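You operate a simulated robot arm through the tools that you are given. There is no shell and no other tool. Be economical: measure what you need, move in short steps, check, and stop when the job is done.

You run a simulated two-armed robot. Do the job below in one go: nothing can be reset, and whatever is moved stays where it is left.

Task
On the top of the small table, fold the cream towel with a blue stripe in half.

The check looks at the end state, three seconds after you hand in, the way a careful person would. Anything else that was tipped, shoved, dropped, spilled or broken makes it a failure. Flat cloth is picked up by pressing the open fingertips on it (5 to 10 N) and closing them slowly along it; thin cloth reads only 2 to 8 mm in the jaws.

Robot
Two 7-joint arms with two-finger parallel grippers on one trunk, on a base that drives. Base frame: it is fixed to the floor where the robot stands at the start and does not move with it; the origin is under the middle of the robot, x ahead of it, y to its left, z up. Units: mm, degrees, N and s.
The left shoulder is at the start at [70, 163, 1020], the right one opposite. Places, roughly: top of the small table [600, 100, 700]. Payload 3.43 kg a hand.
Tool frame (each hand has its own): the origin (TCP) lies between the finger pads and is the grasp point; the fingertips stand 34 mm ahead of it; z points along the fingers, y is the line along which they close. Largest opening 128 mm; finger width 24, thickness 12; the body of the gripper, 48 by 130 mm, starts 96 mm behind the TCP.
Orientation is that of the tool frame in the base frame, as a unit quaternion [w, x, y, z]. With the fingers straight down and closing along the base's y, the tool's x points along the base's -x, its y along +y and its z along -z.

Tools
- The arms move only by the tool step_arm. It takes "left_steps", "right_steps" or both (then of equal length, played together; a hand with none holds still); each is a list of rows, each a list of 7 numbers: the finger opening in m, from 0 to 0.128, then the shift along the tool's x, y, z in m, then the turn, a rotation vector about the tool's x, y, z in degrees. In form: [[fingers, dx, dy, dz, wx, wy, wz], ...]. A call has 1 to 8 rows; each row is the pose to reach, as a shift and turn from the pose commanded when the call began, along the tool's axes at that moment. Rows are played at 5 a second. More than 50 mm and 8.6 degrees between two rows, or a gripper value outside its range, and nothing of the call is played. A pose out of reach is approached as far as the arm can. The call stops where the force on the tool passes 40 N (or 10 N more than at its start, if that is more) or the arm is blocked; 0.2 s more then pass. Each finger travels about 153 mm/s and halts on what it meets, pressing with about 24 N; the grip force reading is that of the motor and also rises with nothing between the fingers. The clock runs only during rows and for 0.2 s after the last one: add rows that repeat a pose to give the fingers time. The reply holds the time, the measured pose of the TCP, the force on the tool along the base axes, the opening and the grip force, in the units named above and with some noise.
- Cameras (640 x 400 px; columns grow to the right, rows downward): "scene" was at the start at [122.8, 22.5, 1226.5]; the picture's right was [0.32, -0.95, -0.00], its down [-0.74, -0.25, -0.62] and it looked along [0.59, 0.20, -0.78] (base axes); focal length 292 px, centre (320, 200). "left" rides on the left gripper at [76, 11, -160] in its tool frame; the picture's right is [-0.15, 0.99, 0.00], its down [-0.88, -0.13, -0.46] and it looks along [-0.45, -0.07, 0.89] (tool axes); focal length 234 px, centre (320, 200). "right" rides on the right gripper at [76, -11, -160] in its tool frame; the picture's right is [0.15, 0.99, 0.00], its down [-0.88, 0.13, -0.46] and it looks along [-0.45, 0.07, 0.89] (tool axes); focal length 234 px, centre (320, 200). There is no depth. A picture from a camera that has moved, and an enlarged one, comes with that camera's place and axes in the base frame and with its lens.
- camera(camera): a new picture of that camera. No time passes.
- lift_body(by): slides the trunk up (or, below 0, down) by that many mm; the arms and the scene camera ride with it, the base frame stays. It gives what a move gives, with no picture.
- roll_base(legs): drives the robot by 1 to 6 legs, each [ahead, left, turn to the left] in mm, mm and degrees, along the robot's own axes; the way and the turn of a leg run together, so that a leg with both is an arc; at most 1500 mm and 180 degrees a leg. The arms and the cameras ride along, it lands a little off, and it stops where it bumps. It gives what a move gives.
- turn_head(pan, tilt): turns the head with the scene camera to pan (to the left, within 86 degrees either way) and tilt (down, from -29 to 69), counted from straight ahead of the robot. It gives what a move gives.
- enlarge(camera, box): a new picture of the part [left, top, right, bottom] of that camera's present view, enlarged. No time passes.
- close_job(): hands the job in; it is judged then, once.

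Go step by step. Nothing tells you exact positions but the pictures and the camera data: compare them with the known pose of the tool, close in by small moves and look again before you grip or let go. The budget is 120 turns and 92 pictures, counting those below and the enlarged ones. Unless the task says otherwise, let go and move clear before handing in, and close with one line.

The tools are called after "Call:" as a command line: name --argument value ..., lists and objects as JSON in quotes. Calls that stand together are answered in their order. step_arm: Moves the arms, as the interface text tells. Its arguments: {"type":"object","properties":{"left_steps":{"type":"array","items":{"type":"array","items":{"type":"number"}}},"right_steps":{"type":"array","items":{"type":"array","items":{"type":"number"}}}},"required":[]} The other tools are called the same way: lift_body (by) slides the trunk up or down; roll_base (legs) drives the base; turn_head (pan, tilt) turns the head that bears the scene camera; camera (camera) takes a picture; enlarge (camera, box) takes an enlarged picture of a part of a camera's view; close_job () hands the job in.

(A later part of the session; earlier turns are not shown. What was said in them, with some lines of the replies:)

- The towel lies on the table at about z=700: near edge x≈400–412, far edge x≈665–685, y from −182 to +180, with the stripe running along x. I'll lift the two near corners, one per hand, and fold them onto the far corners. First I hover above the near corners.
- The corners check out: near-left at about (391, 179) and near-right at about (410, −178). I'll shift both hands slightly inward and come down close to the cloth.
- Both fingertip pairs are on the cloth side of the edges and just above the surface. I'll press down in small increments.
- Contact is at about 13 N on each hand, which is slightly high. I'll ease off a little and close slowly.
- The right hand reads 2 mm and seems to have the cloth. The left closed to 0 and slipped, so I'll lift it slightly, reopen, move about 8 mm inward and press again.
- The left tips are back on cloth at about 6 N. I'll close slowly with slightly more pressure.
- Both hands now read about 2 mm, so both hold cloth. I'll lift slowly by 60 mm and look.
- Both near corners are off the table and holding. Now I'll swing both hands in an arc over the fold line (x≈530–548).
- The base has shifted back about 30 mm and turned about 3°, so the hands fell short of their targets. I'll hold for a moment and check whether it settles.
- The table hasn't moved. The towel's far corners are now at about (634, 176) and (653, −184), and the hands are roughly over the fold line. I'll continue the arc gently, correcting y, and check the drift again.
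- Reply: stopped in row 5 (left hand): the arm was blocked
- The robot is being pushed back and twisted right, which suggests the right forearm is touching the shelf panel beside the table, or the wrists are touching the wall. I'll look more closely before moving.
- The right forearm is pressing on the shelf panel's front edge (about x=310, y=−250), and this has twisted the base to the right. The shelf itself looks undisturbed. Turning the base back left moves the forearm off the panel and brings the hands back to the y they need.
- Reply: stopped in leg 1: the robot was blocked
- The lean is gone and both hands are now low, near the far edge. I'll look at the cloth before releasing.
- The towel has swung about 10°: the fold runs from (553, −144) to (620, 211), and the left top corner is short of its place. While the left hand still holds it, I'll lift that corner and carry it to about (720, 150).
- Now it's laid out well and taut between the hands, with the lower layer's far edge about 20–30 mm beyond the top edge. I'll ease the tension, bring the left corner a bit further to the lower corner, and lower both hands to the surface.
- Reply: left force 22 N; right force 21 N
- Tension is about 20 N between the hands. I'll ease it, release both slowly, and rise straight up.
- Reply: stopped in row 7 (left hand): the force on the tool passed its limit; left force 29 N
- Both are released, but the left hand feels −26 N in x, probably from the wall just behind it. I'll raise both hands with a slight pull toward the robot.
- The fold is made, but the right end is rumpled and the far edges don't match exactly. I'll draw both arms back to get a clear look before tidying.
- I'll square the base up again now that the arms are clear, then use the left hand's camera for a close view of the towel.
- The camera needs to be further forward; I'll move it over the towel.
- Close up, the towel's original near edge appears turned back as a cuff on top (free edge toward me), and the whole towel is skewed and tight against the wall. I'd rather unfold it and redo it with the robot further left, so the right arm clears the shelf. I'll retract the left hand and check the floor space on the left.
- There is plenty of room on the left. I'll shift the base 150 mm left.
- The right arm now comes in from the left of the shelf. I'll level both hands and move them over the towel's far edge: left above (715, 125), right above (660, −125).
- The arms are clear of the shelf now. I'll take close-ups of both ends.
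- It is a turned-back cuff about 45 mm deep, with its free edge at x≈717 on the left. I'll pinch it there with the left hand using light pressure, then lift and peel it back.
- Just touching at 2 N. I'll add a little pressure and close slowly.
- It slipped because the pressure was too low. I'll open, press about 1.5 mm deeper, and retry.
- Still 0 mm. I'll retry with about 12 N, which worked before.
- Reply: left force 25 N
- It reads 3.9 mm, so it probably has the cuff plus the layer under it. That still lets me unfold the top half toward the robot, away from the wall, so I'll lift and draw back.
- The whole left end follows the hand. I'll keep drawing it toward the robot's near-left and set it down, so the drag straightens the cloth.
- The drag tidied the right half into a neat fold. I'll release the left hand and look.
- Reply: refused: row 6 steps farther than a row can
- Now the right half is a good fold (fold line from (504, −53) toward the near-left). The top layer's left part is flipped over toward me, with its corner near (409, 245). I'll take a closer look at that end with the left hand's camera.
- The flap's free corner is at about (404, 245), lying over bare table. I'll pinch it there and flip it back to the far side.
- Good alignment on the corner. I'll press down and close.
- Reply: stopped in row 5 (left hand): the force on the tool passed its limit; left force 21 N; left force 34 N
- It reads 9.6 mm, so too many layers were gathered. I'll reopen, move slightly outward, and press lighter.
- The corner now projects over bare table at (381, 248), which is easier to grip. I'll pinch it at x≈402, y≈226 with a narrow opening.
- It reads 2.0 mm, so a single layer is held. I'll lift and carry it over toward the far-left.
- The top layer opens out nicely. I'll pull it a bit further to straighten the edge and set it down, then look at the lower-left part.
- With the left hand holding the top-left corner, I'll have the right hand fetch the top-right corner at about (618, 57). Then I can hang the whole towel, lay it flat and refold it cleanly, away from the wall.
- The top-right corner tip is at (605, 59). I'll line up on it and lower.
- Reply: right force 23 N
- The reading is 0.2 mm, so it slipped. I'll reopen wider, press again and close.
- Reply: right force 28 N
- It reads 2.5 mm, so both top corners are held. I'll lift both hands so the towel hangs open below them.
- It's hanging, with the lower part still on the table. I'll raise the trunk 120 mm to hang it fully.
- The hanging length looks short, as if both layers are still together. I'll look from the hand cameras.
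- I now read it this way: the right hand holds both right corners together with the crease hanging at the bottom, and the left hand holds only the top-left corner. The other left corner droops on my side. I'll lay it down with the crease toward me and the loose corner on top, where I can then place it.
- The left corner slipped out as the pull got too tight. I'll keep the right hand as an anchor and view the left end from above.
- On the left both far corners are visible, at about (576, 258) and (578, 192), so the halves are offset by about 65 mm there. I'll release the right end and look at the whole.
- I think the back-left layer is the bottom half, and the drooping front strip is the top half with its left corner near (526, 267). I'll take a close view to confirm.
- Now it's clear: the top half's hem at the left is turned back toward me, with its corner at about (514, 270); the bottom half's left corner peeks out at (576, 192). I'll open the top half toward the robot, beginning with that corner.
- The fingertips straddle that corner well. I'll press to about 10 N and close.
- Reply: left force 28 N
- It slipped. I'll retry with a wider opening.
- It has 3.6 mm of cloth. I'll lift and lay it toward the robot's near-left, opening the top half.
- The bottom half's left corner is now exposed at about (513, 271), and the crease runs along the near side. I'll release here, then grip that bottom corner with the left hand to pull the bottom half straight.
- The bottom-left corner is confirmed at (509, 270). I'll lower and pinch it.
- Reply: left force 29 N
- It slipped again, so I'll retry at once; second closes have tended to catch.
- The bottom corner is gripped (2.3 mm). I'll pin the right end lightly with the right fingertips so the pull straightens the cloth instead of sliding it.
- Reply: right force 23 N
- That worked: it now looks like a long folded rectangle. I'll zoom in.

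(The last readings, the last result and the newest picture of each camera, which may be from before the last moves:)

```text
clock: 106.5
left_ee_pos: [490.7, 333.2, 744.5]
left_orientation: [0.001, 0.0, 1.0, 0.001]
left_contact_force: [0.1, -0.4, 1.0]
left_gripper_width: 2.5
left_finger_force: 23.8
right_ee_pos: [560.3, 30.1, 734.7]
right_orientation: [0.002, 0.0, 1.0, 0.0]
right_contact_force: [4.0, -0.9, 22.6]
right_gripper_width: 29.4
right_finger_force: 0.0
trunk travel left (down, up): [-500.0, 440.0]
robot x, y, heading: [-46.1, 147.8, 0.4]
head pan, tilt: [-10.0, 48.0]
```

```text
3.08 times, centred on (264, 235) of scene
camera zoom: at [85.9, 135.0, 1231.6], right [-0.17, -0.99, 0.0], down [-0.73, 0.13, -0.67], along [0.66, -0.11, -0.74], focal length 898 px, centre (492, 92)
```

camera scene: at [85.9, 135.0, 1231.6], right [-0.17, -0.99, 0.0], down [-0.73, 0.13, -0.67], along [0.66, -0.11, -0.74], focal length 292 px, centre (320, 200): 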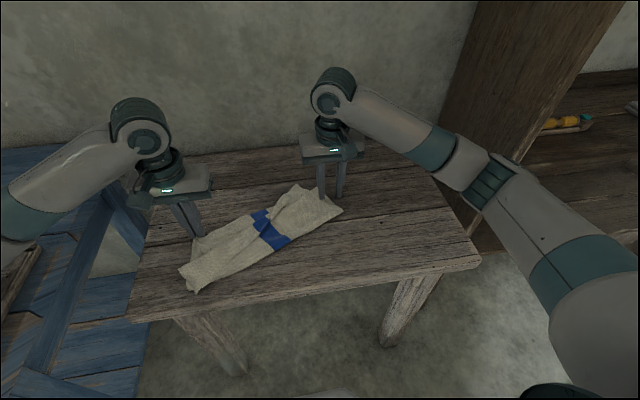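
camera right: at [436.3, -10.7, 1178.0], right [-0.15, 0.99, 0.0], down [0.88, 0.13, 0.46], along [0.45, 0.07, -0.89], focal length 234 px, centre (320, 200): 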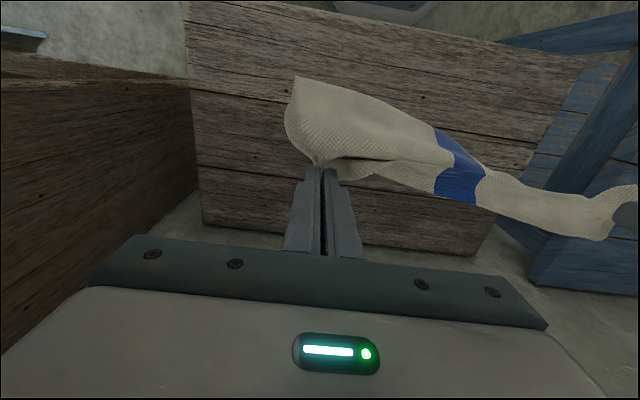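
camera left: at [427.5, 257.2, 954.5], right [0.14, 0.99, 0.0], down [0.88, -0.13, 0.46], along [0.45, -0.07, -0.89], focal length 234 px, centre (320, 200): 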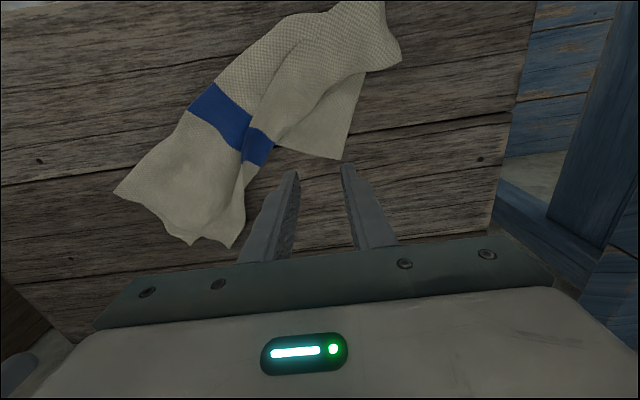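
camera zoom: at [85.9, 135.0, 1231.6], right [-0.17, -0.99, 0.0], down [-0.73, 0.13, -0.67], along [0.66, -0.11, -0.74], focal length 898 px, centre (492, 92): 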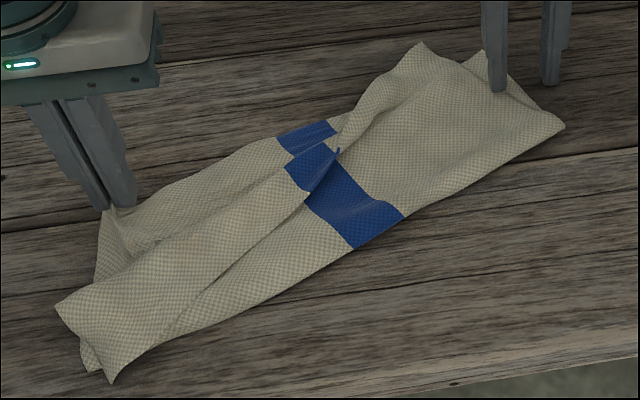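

Now it's clear: the bottom half is straight, and only the left part of the top half is turned back, with its corner at about (361, 330). Flipping that corner onto the bottom-left corner (~(505, 350)) completes the fold. I'll release here and move to that corner.

Call:
step_arm --left_steps '[[0.0, 0, 0, 0.008, 0, 0, 0], [0.02, 0, 0, 0.008, 0, 0, 0], [0.036, 0, 0, 0.008, 0, 0, 0], [0.036, 0, 0, -0.03, 0, 0, 0], [0.03, 0.01, 0, -0.07, 0, 0, 0], [0.026, 0.045, -0.003, -0.08, 0, 0, 0], [0.026, 0.08, -0.006, -0.075, 0, 0, 0], [0.026, 0.105, -0.008, -0.045, 0, 0, 0]]'

Call:
camera --camera "left"

```text
clock: 108.3
left_ee_pos: [384.8, 324.9, 789.7]
left_orientation: [0.002, 0.0, 1.0, -0.001]
left_contact_force: [0.5, -0.6, -0.6]
left_gripper_width: 26.2
left_finger_force: 0.1
right_ee_pos: [559.1, 31.0, 735.3]
right_orientation: [0.001, 0.0, 1.0, 0.0]
right_contact_force: [6.6, -0.7, 28.5]
right_gripper_width: 29.4
right_finger_force: 0.0
trunk travel left (down, up): [-500.0, 440.0]
robot x, y, heading: [-42.1, 152.1, 0.2]
head pan, tilt: [-10.0, 48.0]
```

```text
7 pictures are left
camera left: at [307.7, 336.7, 948.5], right [0.15, 0.99, 0.0], down [0.88, -0.13, 0.46], along [0.45, -0.07, -0.89], focal length 234 px, centre (320, 200)
```

left: 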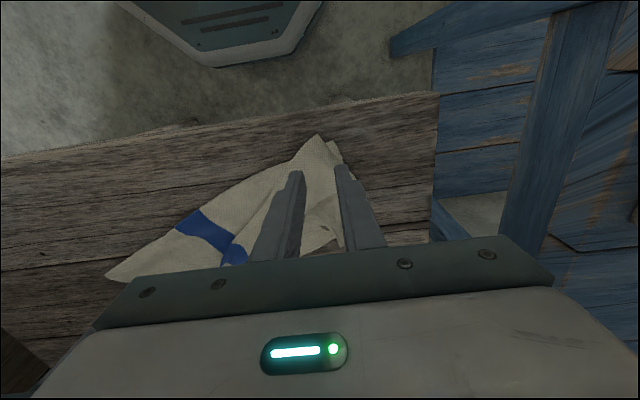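

The tip is at (357, 329). I'll come down at x≈378, y≈325.

Call:
step_arm --left_steps '[[0.028, 0.007, 0.0, 0.025, 0, 0, 0], [0.028, 0.007, 0.0, 0.042, 0, 0, 0], [0.028, 0.007, 0.0, 0.048, 0, 0, 0], [0.028, 0.007, 0.0, 0.051, 0, 0, 0], [0.028, 0.007, 0.0, 0.0525, 0, 0, 0], [0.028, 0.007, 0.0, 0.0525, 0, 0, 0]]' --right_steps '[[0.03, 0, 0, -0.0007, 0, 0, 0], [0.03, 0, 0, -0.0007, 0, 0, 0], [0.03, 0, 0, -0.0007, 0, 0, 0], [0.03, 0, 0, -0.0007, 0, 0, 0], [0.03, 0, 0, -0.0007, 0, 0, 0], [0.03, 0, 0, -0.0007, 0, 0, 0]]'

```text
clock: 109.8
left_ee_pos: [377.8, 325.0, 737.8]
left_orientation: [0.002, -0.001, 1.0, -0.001]
left_contact_force: [2.0, -0.7, 4.3]
left_gripper_width: 27.9
left_finger_force: 0.0
right_ee_pos: [558.7, 30.6, 736.3]
right_orientation: [0.001, 0.0, 1.0, -0.001]
right_contact_force: [5.7, 0.1, 24.6]
right_gripper_width: 29.5
right_finger_force: 0.0
trunk travel left (down, up): [-500.0, 440.0]
robot x, y, heading: [-44.1, 149.3, 0.3]
head pan, tilt: [-10.0, 48.0]
```

Call:
step_arm --left_steps '[[0.028, 0, 0, 0.0007, 0, 0, 0], [0.024, 0, 0, 0.0007, 0, 0, 0], [0.02, 0, 0, 0.0007, 0, 0, 0], [0.016, 0, 0, 0.0007, 0, 0, 0], [0.011, 0, 0, 0.0007, 0, 0, 0], [0.006, 0, 0, 0.0007, 0, 0, 0], [0.0, 0, 0, 0.0007, 0, 0, 0], [0.0, 0, 0, 0.0007, 0, 0, 0]]'

```text
clock: 111.5
left_ee_pos: [376.4, 324.1, 736.8]
left_orientation: [0.003, -0.001, 1.0, -0.001]
left_contact_force: [1.7, -1.2, 19.3]
left_gripper_width: 2.4
left_finger_force: 24.3
right_ee_pos: [559.9, 29.9, 735.6]
right_orientation: [0.002, 0.0, 1.0, 0.0]
right_contact_force: [3.2, 0.0, 16.3]
right_gripper_width: 30.1
right_finger_force: 0.3
trunk travel left (down, up): [-500.0, 440.0]
robot x, y, heading: [-41.6, 149.0, 0.4]
head pan, tilt: [-10.0, 48.0]
```

It reads 2.4 mm, a single layer. I'll lift it and carry it over while yawing the gripper 90°, so the corner tail ends up pointing outward instead of making a cuff.

Call:
step_arm --left_steps '[[0.0, 0, 0, -0.02, 0, 0, 8], [0.0, -0.005, 0, -0.04, 0, 0, 16], [0.0, -0.012, 0.002, -0.058, 0, 0, 24], [0.0, -0.022, 0.004, -0.07, 0, 0, 32], [0.0, -0.034, 0.006, -0.078, 0, 0, 40], [0.0, -0.046, 0.008, -0.08, 0, 0, 48], [0.0, -0.058, 0.01, -0.08, 0, 0, 56], [0.0, -0.07, 0.012, -0.076, 0, 0, 64]]'

Call:
enlarge --camera "scene" --box '[160, 150, 368, 280]'

```text
clock: 113.3
left_ee_pos: [445.8, 337.9, 812.1]
left_orientation: [0.002, 0.531, 0.848, 0.0]
left_contact_force: [0.3, -0.6, -0.8]
left_gripper_width: 2.6
left_finger_force: 23.9
right_ee_pos: [559.8, 31.7, 737.2]
right_orientation: [0.001, -0.001, 1.0, -0.001]
right_contact_force: [-0.5, -1.2, 20.3]
right_gripper_width: 29.5
right_finger_force: 0.0
trunk travel left (down, up): [-500.0, 440.0]
robot x, y, heading: [-40.2, 149.7, 0.1]
head pan, tilt: [-10.0, 48.0]
```

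```text
3.08 times, centred on (264, 215) of scene
camera zoom: at [85.5, 135.1, 1231.6], right [-0.17, -0.99, 0.0], down [-0.73, 0.13, -0.67], along [0.66, -0.11, -0.74], focal length 898 px, centre (492, 154)
```

zoom: 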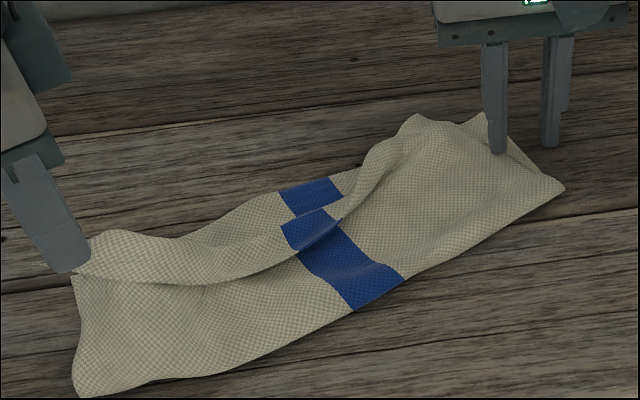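

The flap is lifting over exactly as wanted. I'll finish the carry to the bottom-left corner, lowering to the surface.

Call:
step_arm --left_steps '[[0.0, -0.003, 0.01, 0.004, 0, 0, 8], [0.0, -0.007, 0.021, 0.012, 0, 0, 16], [0.0, -0.011, 0.032, 0.025, 0, 0, 24], [0.0, -0.014, 0.04, 0.04, 0, 0, 32], [0.0, -0.016, 0.045, 0.055, 0, 0, 36], [0.0, -0.017, 0.048, 0.066, 0, 0, 36], [0.0, -0.017, 0.048, 0.071, 0, 0, 36], [0.0, -0.017, 0.048, 0.071, 0, 0, 36]]'

Call:
enlarge --camera "scene" --box '[160, 150, 368, 280]'

```text
clock: 115.2
left_ee_pos: [498.3, 342.4, 741.6]
left_orientation: [0.002, 0.766, 0.643, 0.002]
left_contact_force: [0.4, 0.2, 0.1]
left_gripper_width: 2.3
left_finger_force: 24.2
right_ee_pos: [559.9, 29.7, 736.4]
right_orientation: [0.0, 0.0, 1.0, -0.001]
right_contact_force: [-1.7, -1.2, 20.3]
right_gripper_width: 29.3
right_finger_force: 0.0
trunk travel left (down, up): [-500.0, 440.0]
robot x, y, heading: [-42.5, 148.1, 0.3]
head pan, tilt: [-10.0, 48.0]
```

```text
3.08 times, centred on (264, 215) of scene
camera zoom: at [85.5, 135.0, 1231.6], right [-0.17, -0.99, 0.0], down [-0.73, 0.13, -0.67], along [0.66, -0.11, -0.74], focal length 898 px, centre (492, 154)
```

zoom: 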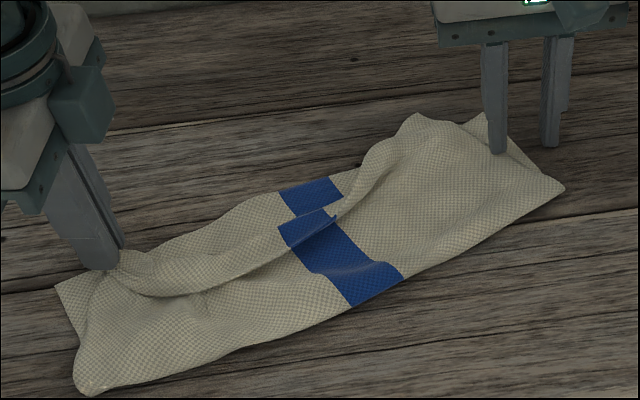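

Nearly there; the top hem still sags in the middle, with about 25 mm of slack. I'll draw the hand toward the bottom-left corner to take it up.

Call:
step_arm --left_steps '[[0.0, 0, 0, -0.01, 0, 0, 0], [0.0, 0.006, -0.003, -0.012, 0, 0, 0], [0.0, 0.012, -0.006, -0.012, 0, 0, 0], [0.0, 0.017, -0.009, -0.012, 0, 0, 0], [0.0, 0.0215, -0.012, -0.01, 0, 0, 0], [0.0, 0.0215, -0.012, -0.004, 0, 0, 0], [0.0, 0.0215, -0.012, 0.002, 0, 0, 0], [0.0, 0.0215, -0.012, 0.002, 0, 0, 0]]'

Call:
enlarge --camera "scene" --box '[160, 150, 368, 280]'

```text
clock: 117.0
left_ee_pos: [488.6, 365.3, 739.7]
left_orientation: [0.002, 0.765, 0.643, 0.002]
left_contact_force: [0.1, -0.4, 2.5]
left_gripper_width: 2.4
left_finger_force: 24.2
right_ee_pos: [558.9, 30.0, 735.9]
right_orientation: [0.002, 0.0, 1.0, -0.001]
right_contact_force: [-1.2, -0.8, 18.4]
right_gripper_width: 29.5
right_finger_force: 0.1
trunk travel left (down, up): [-500.0, 440.0]
robot x, y, heading: [-39.3, 150.6, 0.2]
head pan, tilt: [-10.0, 48.0]
```

```text
3.08 times, centred on (264, 215) of scene
camera zoom: at [85.5, 135.0, 1231.6], right [-0.17, -0.99, 0.0], down [-0.73, 0.13, -0.67], along [0.66, -0.11, -0.74], focal length 898 px, centre (492, 154)
```

zoom: 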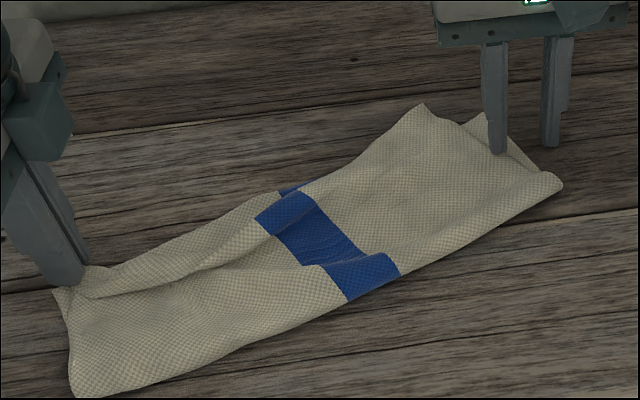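

Very good now; the top hem lies almost on the bottom hem. I'll nudge it 8 mm further out, release slowly, and lift both hands straight up.

Call:
step_arm --left_steps '[[0.0, 0.002, 0.004, -0.002, 0, 0, 0], [0.0, 0.0043, 0.008, 0.0, 0, 0, 0], [0.0, 0.0043, 0.008, 0.003, 0, 0, 0], [0.012, 0.0043, 0.008, 0.003, 0, 0, 0], [0.024, 0.0043, 0.008, 0.003, 0, 0, 0], [0.03, 0.0043, 0.008, 0.0, 0, 0, 0], [0.03, 0.0043, 0.008, -0.02, 0, 0, 0], [0.03, 0.0043, 0.008, -0.06, 0, 0, 0]]'

Call:
step_arm --left_steps '[[0.03, 0.02, 0, -0.02, 0, 0, 0], [0.03, 0.04, 0, -0.05, 0, 0, 0], [0.03, 0.06, 0, -0.08, 0, 0, 0], [0.03, 0.08, 0, -0.09, 0, 0, 0]]' --right_steps '[[0.03, 0, 0, -0.01, 0, 0, 0], [0.03, 0, 0, -0.04, 0, 0, 0], [0.03, 0, 0, -0.08, 0, 0, 0], [0.03, 0, 0, -0.12, 0, 0, 0]]'

Call:
enlarge --camera "scene" --box '[160, 150, 368, 280]'

```text
clock: 118.8
left_ee_pos: [497.5, 367.9, 799.6]
left_orientation: [0.001, 0.766, 0.643, 0.002]
left_contact_force: [0.6, 0.2, 0.1]
left_gripper_width: 30.2
left_finger_force: 0.0
right_ee_pos: [560.0, 29.6, 736.8]
right_orientation: [0.001, 0.0, 1.0, 0.0]
right_contact_force: [-1.9, -1.1, 19.9]
right_gripper_width: 29.8
right_finger_force: 0.0
trunk travel left (down, up): [-500.0, 440.0]
robot x, y, heading: [-40.8, 150.7, 0.1]
head pan, tilt: [-10.0, 48.0]
```

```text
clock: 119.8
left_ee_pos: [510.8, 449.0, 889.5]
left_orientation: [0.002, 0.766, 0.643, 0.0]
left_contact_force: [-0.1, 0.2, 0.3]
left_gripper_width: 30.1
left_finger_force: 0.0
right_ee_pos: [561.9, 31.2, 855.3]
right_orientation: [0.001, 0.0, 1.0, -0.001]
right_contact_force: [-0.1, -0.1, 0.0]
right_gripper_width: 29.7
right_finger_force: 0.1
trunk travel left (down, up): [-500.0, 440.0]
robot x, y, heading: [-40.3, 149.3, -0.1]
head pan, tilt: [-10.0, 48.0]
```

```text
3.08 times, centred on (264, 215) of scene
camera zoom: at [86.7, 135.7, 1231.2], right [-0.17, -0.99, 0.0], down [-0.73, 0.13, -0.67], along [0.66, -0.11, -0.74], focal length 898 px, centre (492, 154)
```

zoom: 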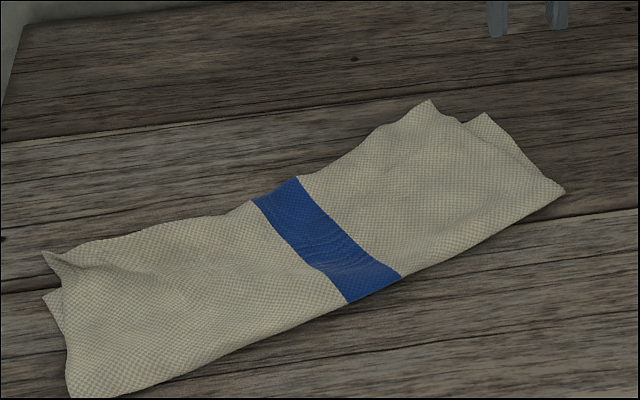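

The towel is folded in half with the stripe lined up and the layers nearly coincident. I'll move both hands clear and take one last check.

Call:
step_arm --right_steps '[[0.03, 0.02, -0.02, -0.01, 0, 0, 0], [0.03, 0.05, -0.045, -0.02, 0, 0, 0], [0.03, 0.08, -0.07, -0.03, 0, 0, 0], [0.03, 0.11, -0.09, -0.03, 0, 0, 0], [0.03, 0.13, -0.1, -0.03, 0, 0, 0]]'

Call:
camera --camera "scene"

```text
clock: 121.0
left_ee_pos: [512.3, 447.6, 888.5]
left_orientation: [0.001, 0.765, 0.644, 0.001]
left_contact_force: [-1.2, -0.5, -0.4]
left_gripper_width: 30.1
left_finger_force: 0.0
right_ee_pos: [430.1, -68.9, 884.7]
right_orientation: [0.001, 0.0, 1.0, 0.0]
right_contact_force: [0.6, 0.3, 0.1]
right_gripper_width: 30.3
right_finger_force: 0.0
trunk travel left (down, up): [-500.0, 440.0]
robot x, y, heading: [-40.1, 148.5, 0.4]
head pan, tilt: [-10.0, 48.0]
```

```text
2 pictures are left
camera scene: at [87.1, 134.7, 1231.3], right [-0.17, -0.99, 0.0], down [-0.73, 0.13, -0.67], along [0.66, -0.11, -0.74], focal length 292 px, centre (320, 200)
```

scene: 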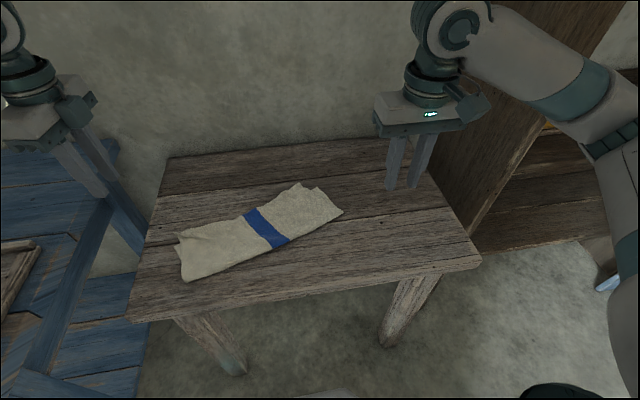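

The towel lies folded in half on the table, fully supported. The hands are clear and everything else in view looks undisturbed, so I'm handing in.

Call:
close_job

```text
The job is handed in.
```

The cream towel is folded in half on the small table, lying at a slight angle. Its two layers nearly line up, but the right-end corners are about 30 mm apart. During the first attempt the right forearm pressed against the shelf beside the table, though the shelf shows no sign of having moved.
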